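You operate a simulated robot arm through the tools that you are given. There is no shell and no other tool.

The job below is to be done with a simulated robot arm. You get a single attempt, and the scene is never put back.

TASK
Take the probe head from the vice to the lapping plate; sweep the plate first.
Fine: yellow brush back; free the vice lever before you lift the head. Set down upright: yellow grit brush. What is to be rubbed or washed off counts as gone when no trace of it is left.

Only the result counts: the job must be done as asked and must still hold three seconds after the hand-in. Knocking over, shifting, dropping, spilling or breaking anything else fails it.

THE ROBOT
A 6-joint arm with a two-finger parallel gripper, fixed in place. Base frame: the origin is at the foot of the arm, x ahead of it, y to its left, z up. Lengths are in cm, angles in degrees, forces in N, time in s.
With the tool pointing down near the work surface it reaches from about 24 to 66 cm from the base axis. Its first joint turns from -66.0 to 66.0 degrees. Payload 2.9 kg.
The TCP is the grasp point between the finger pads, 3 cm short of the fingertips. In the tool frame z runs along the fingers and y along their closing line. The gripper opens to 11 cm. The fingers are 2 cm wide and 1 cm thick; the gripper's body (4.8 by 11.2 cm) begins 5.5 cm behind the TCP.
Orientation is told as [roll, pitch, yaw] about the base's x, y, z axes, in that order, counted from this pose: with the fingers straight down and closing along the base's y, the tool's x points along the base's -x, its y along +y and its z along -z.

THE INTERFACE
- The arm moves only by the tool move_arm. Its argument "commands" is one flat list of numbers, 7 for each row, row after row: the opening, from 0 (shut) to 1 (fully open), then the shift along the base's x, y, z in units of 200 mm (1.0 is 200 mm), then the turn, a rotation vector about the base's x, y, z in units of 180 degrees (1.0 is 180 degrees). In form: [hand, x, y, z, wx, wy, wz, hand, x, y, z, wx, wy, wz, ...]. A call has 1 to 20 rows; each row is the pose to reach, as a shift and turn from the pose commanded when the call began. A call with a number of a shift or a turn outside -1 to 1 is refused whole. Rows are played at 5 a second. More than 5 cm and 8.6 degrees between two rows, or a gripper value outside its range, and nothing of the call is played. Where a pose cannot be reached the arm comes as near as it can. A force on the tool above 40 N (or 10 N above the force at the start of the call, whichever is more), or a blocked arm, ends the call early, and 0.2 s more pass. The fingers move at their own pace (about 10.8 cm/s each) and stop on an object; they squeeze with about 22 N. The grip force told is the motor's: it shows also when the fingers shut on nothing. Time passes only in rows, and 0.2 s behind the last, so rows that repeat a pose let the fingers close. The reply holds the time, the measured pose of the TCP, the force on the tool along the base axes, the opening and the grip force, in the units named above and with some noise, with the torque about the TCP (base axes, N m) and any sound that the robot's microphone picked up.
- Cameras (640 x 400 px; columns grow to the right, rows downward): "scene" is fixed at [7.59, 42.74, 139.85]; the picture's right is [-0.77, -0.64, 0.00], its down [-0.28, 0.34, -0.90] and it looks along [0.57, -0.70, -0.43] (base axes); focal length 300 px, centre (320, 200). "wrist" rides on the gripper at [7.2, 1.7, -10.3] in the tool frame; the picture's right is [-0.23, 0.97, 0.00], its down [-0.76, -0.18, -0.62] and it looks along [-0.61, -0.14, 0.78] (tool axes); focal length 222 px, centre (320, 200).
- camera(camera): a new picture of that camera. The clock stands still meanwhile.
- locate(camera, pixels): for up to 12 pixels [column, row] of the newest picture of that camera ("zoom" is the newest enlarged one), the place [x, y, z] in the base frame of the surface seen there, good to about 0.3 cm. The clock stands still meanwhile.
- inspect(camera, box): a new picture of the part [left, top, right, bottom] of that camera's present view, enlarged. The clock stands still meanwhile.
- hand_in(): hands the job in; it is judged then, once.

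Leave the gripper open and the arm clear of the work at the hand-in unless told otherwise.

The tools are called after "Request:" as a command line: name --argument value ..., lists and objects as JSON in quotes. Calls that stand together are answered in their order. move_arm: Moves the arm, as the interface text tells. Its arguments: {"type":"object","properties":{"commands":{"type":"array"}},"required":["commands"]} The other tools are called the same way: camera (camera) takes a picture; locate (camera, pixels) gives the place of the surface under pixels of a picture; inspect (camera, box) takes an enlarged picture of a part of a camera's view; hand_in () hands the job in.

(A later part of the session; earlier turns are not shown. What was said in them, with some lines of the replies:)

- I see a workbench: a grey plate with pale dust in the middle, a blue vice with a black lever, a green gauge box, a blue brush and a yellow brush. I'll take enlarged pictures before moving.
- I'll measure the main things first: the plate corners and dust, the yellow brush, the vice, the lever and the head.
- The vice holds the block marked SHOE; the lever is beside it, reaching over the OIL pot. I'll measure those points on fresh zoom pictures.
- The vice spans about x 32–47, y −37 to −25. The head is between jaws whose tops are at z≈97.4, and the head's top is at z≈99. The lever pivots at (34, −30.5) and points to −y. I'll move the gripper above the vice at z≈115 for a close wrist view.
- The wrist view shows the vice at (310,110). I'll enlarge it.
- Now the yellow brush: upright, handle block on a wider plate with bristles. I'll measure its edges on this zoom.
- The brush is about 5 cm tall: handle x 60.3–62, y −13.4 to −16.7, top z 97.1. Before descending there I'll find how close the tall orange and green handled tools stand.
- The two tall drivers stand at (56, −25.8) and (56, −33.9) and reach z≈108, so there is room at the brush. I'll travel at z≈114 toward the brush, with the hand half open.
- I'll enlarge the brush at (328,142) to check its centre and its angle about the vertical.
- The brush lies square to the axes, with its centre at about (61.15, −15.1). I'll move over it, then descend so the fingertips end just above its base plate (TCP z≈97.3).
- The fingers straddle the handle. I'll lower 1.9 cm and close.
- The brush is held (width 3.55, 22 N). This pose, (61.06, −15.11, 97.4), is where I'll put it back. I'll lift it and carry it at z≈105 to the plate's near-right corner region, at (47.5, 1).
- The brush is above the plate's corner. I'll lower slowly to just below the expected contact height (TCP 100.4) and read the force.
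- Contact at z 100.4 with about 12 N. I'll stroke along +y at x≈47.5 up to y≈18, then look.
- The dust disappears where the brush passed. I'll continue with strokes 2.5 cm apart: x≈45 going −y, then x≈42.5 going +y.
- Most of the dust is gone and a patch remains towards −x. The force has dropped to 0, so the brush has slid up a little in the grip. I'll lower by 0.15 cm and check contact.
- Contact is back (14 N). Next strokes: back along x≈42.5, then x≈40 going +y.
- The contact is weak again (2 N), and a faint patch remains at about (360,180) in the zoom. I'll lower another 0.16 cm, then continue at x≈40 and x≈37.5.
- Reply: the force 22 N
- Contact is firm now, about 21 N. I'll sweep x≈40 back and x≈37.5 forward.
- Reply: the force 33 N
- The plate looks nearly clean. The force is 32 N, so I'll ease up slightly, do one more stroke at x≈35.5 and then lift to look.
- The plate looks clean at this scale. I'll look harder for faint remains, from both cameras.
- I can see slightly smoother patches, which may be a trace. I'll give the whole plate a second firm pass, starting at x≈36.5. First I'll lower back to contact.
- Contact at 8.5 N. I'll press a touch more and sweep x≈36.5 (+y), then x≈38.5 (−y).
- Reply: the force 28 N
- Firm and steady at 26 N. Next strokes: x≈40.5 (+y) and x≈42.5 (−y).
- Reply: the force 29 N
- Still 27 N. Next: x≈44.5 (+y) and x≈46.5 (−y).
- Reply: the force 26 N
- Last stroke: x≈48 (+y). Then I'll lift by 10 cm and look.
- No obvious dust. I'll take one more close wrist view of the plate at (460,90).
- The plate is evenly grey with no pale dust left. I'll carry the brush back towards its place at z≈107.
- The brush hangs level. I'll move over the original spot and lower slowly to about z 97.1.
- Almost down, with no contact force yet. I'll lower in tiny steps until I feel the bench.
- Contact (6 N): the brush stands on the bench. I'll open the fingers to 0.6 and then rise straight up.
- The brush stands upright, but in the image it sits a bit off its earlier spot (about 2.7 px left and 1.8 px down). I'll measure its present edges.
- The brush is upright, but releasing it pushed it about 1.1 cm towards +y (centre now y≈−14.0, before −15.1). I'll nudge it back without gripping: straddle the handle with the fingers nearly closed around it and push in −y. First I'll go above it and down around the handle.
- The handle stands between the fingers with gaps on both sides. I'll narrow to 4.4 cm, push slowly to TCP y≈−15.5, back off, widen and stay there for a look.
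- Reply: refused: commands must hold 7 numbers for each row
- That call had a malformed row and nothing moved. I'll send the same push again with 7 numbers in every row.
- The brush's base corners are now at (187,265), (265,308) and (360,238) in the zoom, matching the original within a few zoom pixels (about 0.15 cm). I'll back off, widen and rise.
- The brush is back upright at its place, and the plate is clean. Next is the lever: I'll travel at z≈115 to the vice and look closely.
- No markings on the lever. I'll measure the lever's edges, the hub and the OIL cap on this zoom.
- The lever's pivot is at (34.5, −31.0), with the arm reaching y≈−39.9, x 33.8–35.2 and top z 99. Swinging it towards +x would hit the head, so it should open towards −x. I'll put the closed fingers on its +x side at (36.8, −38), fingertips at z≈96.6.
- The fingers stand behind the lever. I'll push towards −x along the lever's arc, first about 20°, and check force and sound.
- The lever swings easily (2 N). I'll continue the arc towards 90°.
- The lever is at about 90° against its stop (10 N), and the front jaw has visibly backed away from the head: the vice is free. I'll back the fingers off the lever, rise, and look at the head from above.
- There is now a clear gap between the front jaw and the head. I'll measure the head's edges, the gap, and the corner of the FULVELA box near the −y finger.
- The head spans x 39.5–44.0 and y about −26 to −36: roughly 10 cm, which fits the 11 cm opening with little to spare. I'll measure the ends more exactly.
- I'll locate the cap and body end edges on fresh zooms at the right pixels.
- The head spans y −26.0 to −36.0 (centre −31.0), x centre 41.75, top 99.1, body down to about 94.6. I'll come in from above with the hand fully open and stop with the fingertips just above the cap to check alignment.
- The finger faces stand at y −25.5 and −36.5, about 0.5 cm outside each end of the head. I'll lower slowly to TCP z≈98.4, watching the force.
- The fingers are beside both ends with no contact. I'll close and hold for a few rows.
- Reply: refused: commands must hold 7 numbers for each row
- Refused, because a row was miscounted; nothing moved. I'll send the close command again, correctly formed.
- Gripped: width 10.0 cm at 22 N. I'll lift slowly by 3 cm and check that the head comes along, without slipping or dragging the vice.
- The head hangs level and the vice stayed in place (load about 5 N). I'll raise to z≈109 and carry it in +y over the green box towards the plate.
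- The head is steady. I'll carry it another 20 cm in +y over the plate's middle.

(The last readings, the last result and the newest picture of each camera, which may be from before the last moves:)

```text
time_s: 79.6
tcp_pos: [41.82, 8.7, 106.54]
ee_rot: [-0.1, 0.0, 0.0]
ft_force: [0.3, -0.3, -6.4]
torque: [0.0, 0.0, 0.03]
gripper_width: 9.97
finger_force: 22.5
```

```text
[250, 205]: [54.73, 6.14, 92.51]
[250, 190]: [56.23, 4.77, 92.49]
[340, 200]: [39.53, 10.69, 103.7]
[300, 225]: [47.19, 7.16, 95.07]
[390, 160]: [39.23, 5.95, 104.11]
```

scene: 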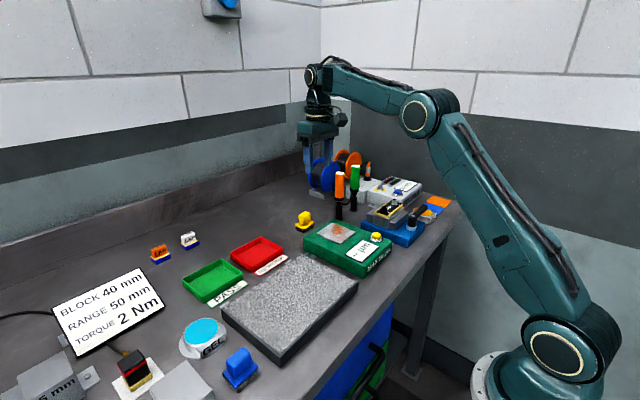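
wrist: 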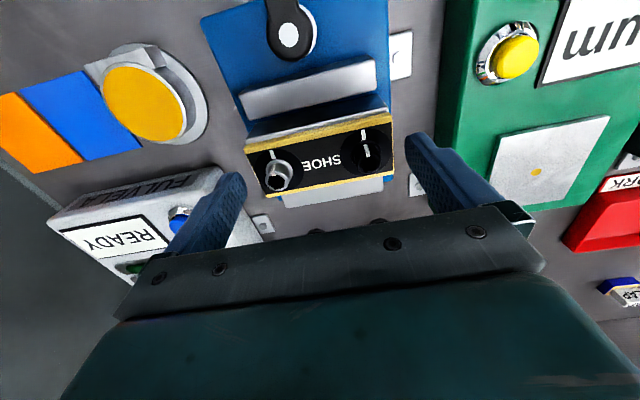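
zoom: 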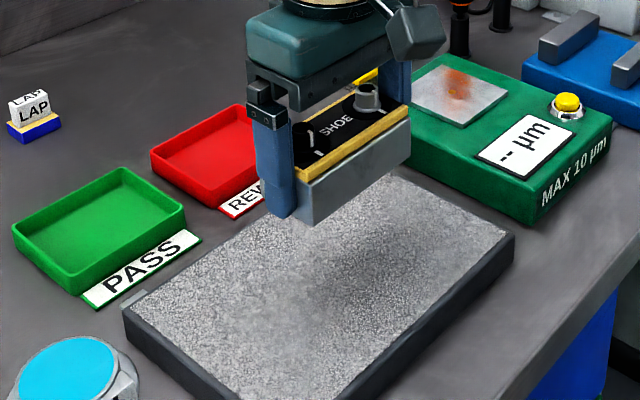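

The head is over the middle of the plate and level. I expect contact at TCP z≈98.9. I'll lower to 99.6, then in fine steps.

Request:
move_arm --commands '[0, 0, 0.02, -0.1, 0, 0, 0, 0, 0, 0.03, -0.2, 0, 0, 0, 0, 0, 0.03, -0.28, 0, 0, 0, 0, 0, 0.03, -0.32, 0, 0, 0, 0, 0, 0.03, -0.345, 0, 0, 0, 0, 0, 0.03, -0.345, 0, 0, 0]'

Request:
inspect --camera "scene" --box '[240, 220, 340, 310]'

```text
time_s: 81.0
tcp_pos: [41.72, 9.16, 99.59]
ee_rot: [-0.1, 0.0, 0.0]
ft_force: [-0.5, 0.5, -5.1]
torque: [0.02, 0.02, 0.02]
gripper_width: 10.01
finger_force: 22.4
```

```text
4.44 times, centred on (290, 265) of scene
```

zoom: 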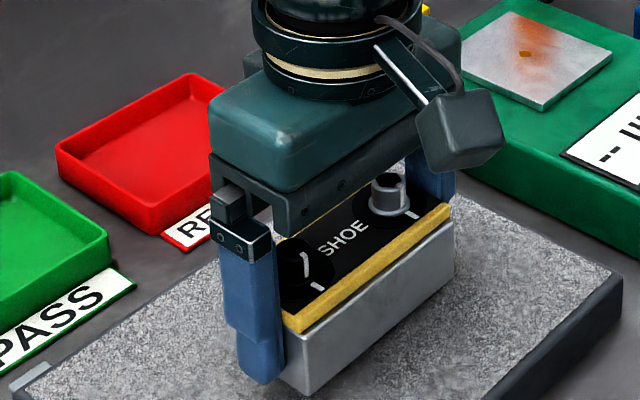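

Close to the plate now. I'll lower 0.6 cm in 0.1 cm steps and read the force.

Request:
move_arm --commands '[0, 0, 0, -0.006, 0, 0, 0, 0, 0, 0, -0.012, 0, 0, 0, 0, 0, 0, -0.018, 0, 0, 0, 0, 0, 0, -0.024, 0, 0, 0, 0, 0, 0, -0.03, 0, 0, 0, 0, 0, 0, -0.03, 0, 0, 0]'

```text
time_s: 82.4
tcp_pos: [41.58, 9.13, 99.0]
ee_rot: [-0.1, 0.1, 0.0]
ft_force: [-0.6, 0.3, -4.9]
torque: [-0.01, 0.02, 0.03]
gripper_width: 9.98
finger_force: 22.2
```

No contact yet (−4.9 N is the carried weight). I'll continue with smaller steps.

Request:
move_arm --commands '[0, 0, 0, -0.003, 0, 0, 0, 0, 0, 0, -0.006, 0, 0, 0, 0, 0, 0, -0.009, 0, 0, 0, 0, 0, 0, -0.009, 0, 0, 0]'

```text
time_s: 83.4
tcp_pos: [41.62, 9.16, 98.84]
ee_rot: [-0.1, 0.0, 0.1]
ft_force: [0.5, -0.2, -4.0]
torque: [0.04, 0.03, 0.0]
gripper_width: 9.99
finger_force: 21.8
```

Request:
move_arm --commands '[0, 0, 0, -0.003, 0, 0, 0, 0, 0, 0, -0.006, 0, 0, 0, 0, 0, 0, -0.006, 0, 0, 0]'

Request:
inspect --camera "scene" --box '[240, 240, 340, 330]'

```text
time_s: 84.2
tcp_pos: [41.79, 9.19, 98.62]
ee_rot: [0.0, 0.0, 0.0]
ft_force: [-0.2, -0.4, -5.4]
torque: [0.01, -0.04, 0.03]
gripper_width: 9.96
finger_force: 22.2
```

```text
4.44 times, centred on (290, 285) of scene
```

zoom: 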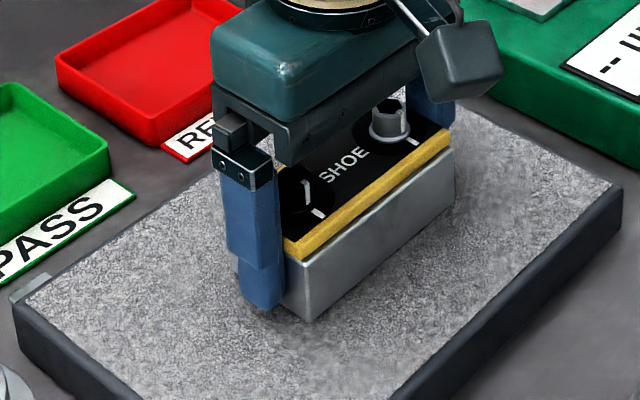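

Still hanging free; the bottom edge at (300,318) in the zoom is just above the plate. I'll keep going in fine steps.

Request:
move_arm --commands '[0, 0, 0, -0.003, 0, 0, 0, 0, 0, 0, -0.006, 0, 0, 0, 0, 0, 0, -0.009, 0, 0, 0, 0, 0, 0, -0.009, 0, 0, 0]'

```text
time_s: 85.2
tcp_pos: [41.68, 9.2, 98.61]
ee_rot: [-0.1, 0.0, 0.0]
ft_force: [0.6, 0.3, -4.8]
torque: [0.02, 0.02, -0.01]
gripper_width: 9.99
finger_force: 21.8
```

Request:
move_arm --commands '[0, 0, 0, -0.003, 0, 0, 0, 0, 0, 0, -0.006, 0, 0, 0, 0, 0, 0, -0.009, 0, 0, 0, 0, 0, 0, -0.009, 0, 0, 0]'

```text
time_s: 86.2
tcp_pos: [41.74, 9.11, 98.36]
ee_rot: [0.0, -0.1, 0.0]
ft_force: [-4.1, -2.2, 16.0]
torque: [0.04, 0.33, 0.17]
gripper_width: 10.0
finger_force: 22.1
```

Contact: the force went from −5 to +16 N. I'll ease up by 0.03 cm to unload before opening.

Request:
move_arm --commands '[0, 0, 0, 0.001, 0, 0, 0, 0, 0, 0, 0.002, 0, 0, 0, 0, 0, 0, 0.002, 0, 0, 0]'

Request:
inspect --camera "scene" --box '[240, 240, 340, 330]'

```text
time_s: 87.0
tcp_pos: [41.66, 9.22, 98.37]
ee_rot: [0.0, -0.1, 0.0]
ft_force: [-1.9, -3.5, 17.3]
torque: [0.06, -0.05, 0.04]
gripper_width: 9.99
finger_force: 21.7
```

```text
4.44 times, centred on (290, 285) of scene
```

zoom: 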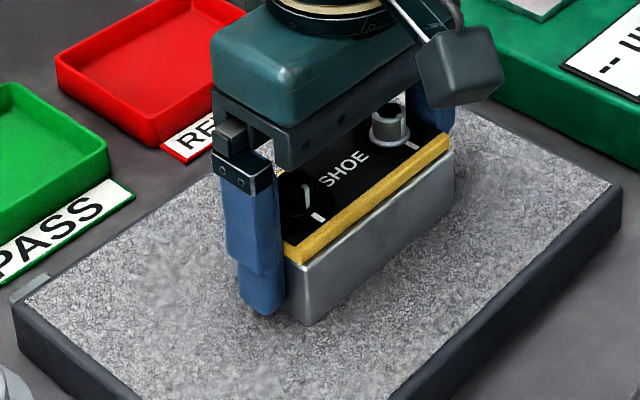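

Still 17 N. I'll ease up a bit more.

Request:
move_arm --commands '[0, 0, 0, 0.002, 0, 0, 0, 0, 0, 0, 0.004, 0, 0, 0, 0, 0, 0, 0.004, 0, 0, 0]'

```text
time_s: 87.8
tcp_pos: [41.96, 9.12, 98.51]
ee_rot: [0.0, -0.1, 0.0]
ft_force: [1.7, -0.6, 9.9]
torque: [0.16, -0.48, -0.18]
gripper_width: 9.99
finger_force: 22.4
```

Request:
move_arm --commands '[0, 0, 0, 0.002, 0, 0, 0, 0, 0, 0, 0.002, 0, 0, 0]'

```text
time_s: 88.4
tcp_pos: [41.7, 9.08, 98.47]
ee_rot: [-0.1, 0.0, 0.1]
ft_force: [3.2, -0.5, 2.1]
torque: [0.37, -0.27, -0.15]
gripper_width: 10.01
finger_force: 22.4
```

Nearly unloaded (2 N). I'll open the fingers fully, wait, then rise straight up.

Request:
move_arm --commands '[0.93, 0, 0, 0, 0, 0, 0, 1, 0, 0, 0, 0, 0, 0, 1, 0, 0, 0, 0, 0, 0, 1, 0, 0, 0, 0, 0, 0]'

Request:
inspect --camera "scene" --box '[240, 240, 340, 330]'

Request:
inspect --camera "wrist" --box '[180, 80, 480, 260]'

```text
time_s: 89.4
tcp_pos: [41.72, 9.11, 98.35]
ee_rot: [-0.1, 0.0, 0.1]
ft_force: [0.0, -0.5, -0.3]
torque: [0.0, 0.0, -0.01]
gripper_width: 11.01
finger_force: 0.0
```

```text
4.44 times, centred on (290, 285) of scene
```

zoom: 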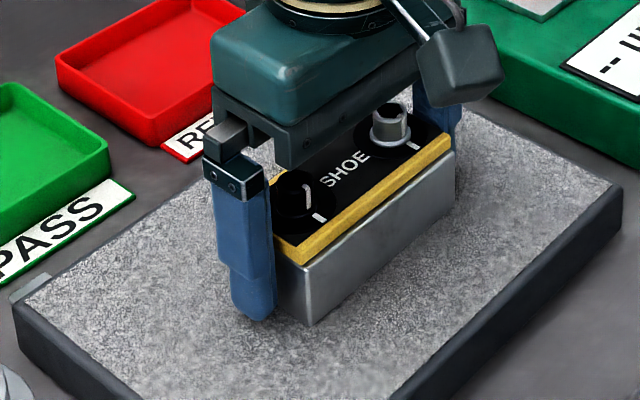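

```text
2.13 times, centred on (330, 170) of wrist
```

zoom: 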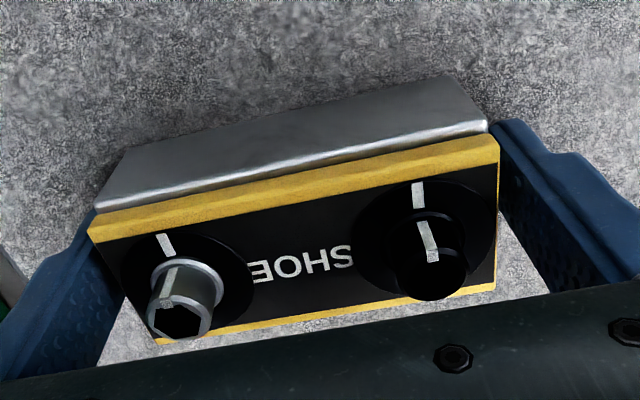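

The head stands free on the plate. I'll rise straight up, slowly at first, then clear away to a high spot.

Request:
move_arm --commands '[1, 0, 0, 0.02, 0, 0, 0, 1, 0, 0, 0.06, 0, 0, 0, 1, 0, 0, 0.12, 0, 0, 0, 1, 0, 0, 0.2, 0, 0, 0, 1, 0, 0, 0.35, 0, 0, 0, 1, 0, 0, 0.55, 0, 0, 0, 1, 0, 0, 0.75, 0, 0, 0, 1, 0, -0.1, 0.9, 0, 0, 0, 1, 0, -0.28, 1.0, 0, 0, 0, 1, -0.05, -0.5, 1.0, 0, 0, 0, 1, -0.1, -0.72, 1.0, 0, 0, 0, 1, -0.1, -0.9, 1.0, 0, 0, 0, 1, -0.1, -0.9, 1.0, 0, 0, 0]'

Request:
camera --camera "scene"

Request:
inspect --camera "scene" --box '[210, 230, 370, 370]'

Request:
camera --camera "wrist"

```text
time_s: 92.2
tcp_pos: [39.78, -8.8, 118.39]
ee_rot: [-0.1, 0.1, 0.1]
ft_force: [-0.1, 0.1, 0.0]
torque: [-0.01, -0.04, 0.04]
gripper_width: 10.99
finger_force: 0.0
```

```text
taken
```

scene: 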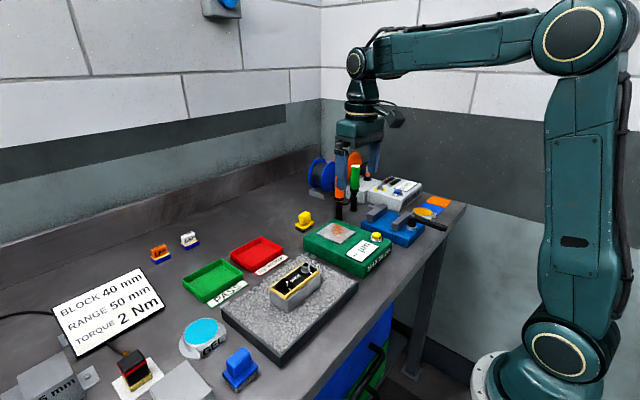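

```text
2.86 times, centred on (290, 300) of scene
```

zoom: 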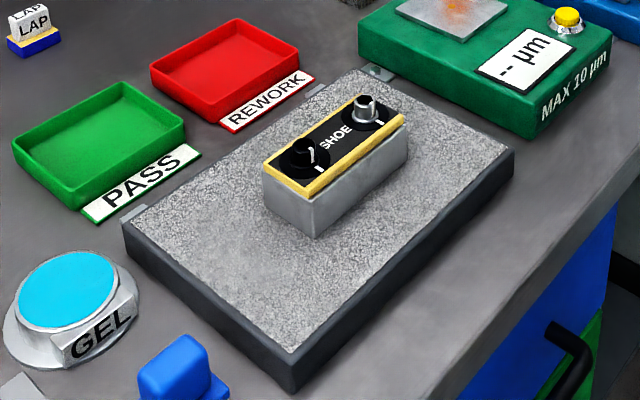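

```text
taken
```

wrist: 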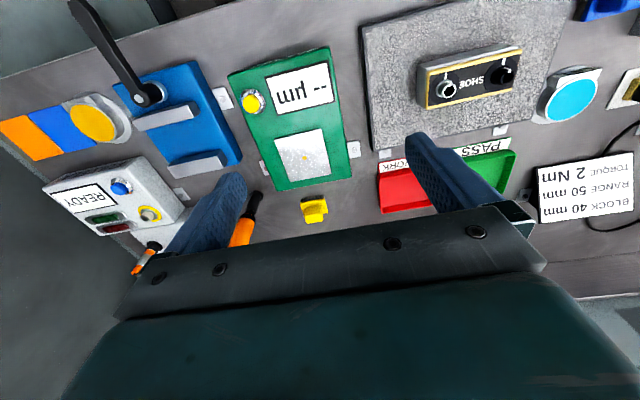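

The head is upright on the clean plate, the yellow brush is in its place and the vice lever is open. Last check before handing in: dust traces around the head, and the brush.

Request:
inspect --camera "wrist" --box '[355, 0, 565, 155]'

Request:
inspect --camera "scene" --box '[220, 250, 330, 350]'

Request:
inspect --camera "scene" --box '[280, 195, 340, 240]'

```text
2.58 times, centred on (460, 78) of wrist
```

zoom: 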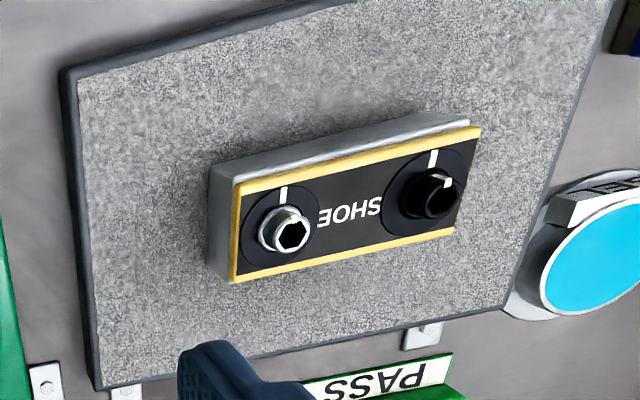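

```text
4.00 times, centred on (275, 300) of scene
```

zoom: 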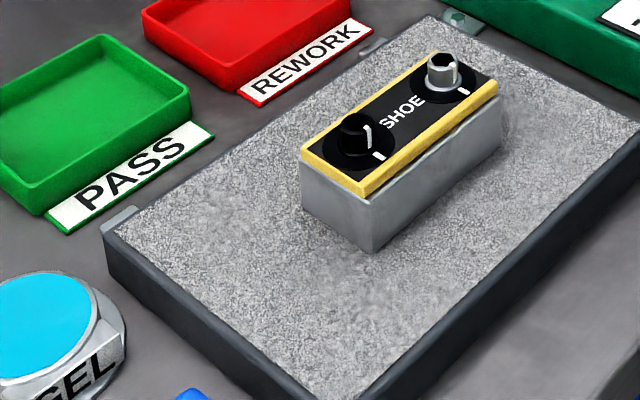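

```text
8.89 times, centred on (310, 218) of scene
```

zoom: 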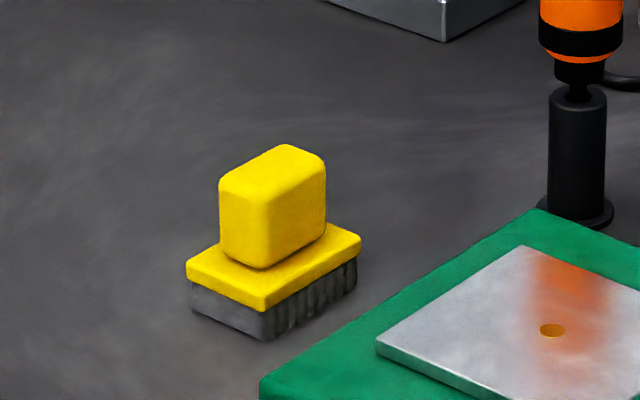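

The plate shows no dust and the head stands flat on it. The brush is upright at its place, the lever is open, the gripper is open and the arm is clear. I'm handing in now.

Request:
hand_in

```text
The job is handed in.
```

The probe head is now standing upright on the swept lapping plate, and the job is handed in. I don't have the judging result.

- **Sweeping:** I brushed the plate with the yellow grit brush in two passes. The last close-up pictures from both cameras showed no dust.
- **Brush:** It is back upright at its original spot. Letting go pushed it about 1.1 cm aside, so I nudged it back. By the camera picture it is now within roughly 0.15 cm of where it started.
- **Vice:** I swung the lever to its stop, which opened the front jaw, before lifting the head. I left the lever open.
- **Head:** It sits flat near the middle of the plate and stayed put when I let go.

In the last pictures nothing else looked moved or knocked over. The gripper is open and the arm is clear of the work.
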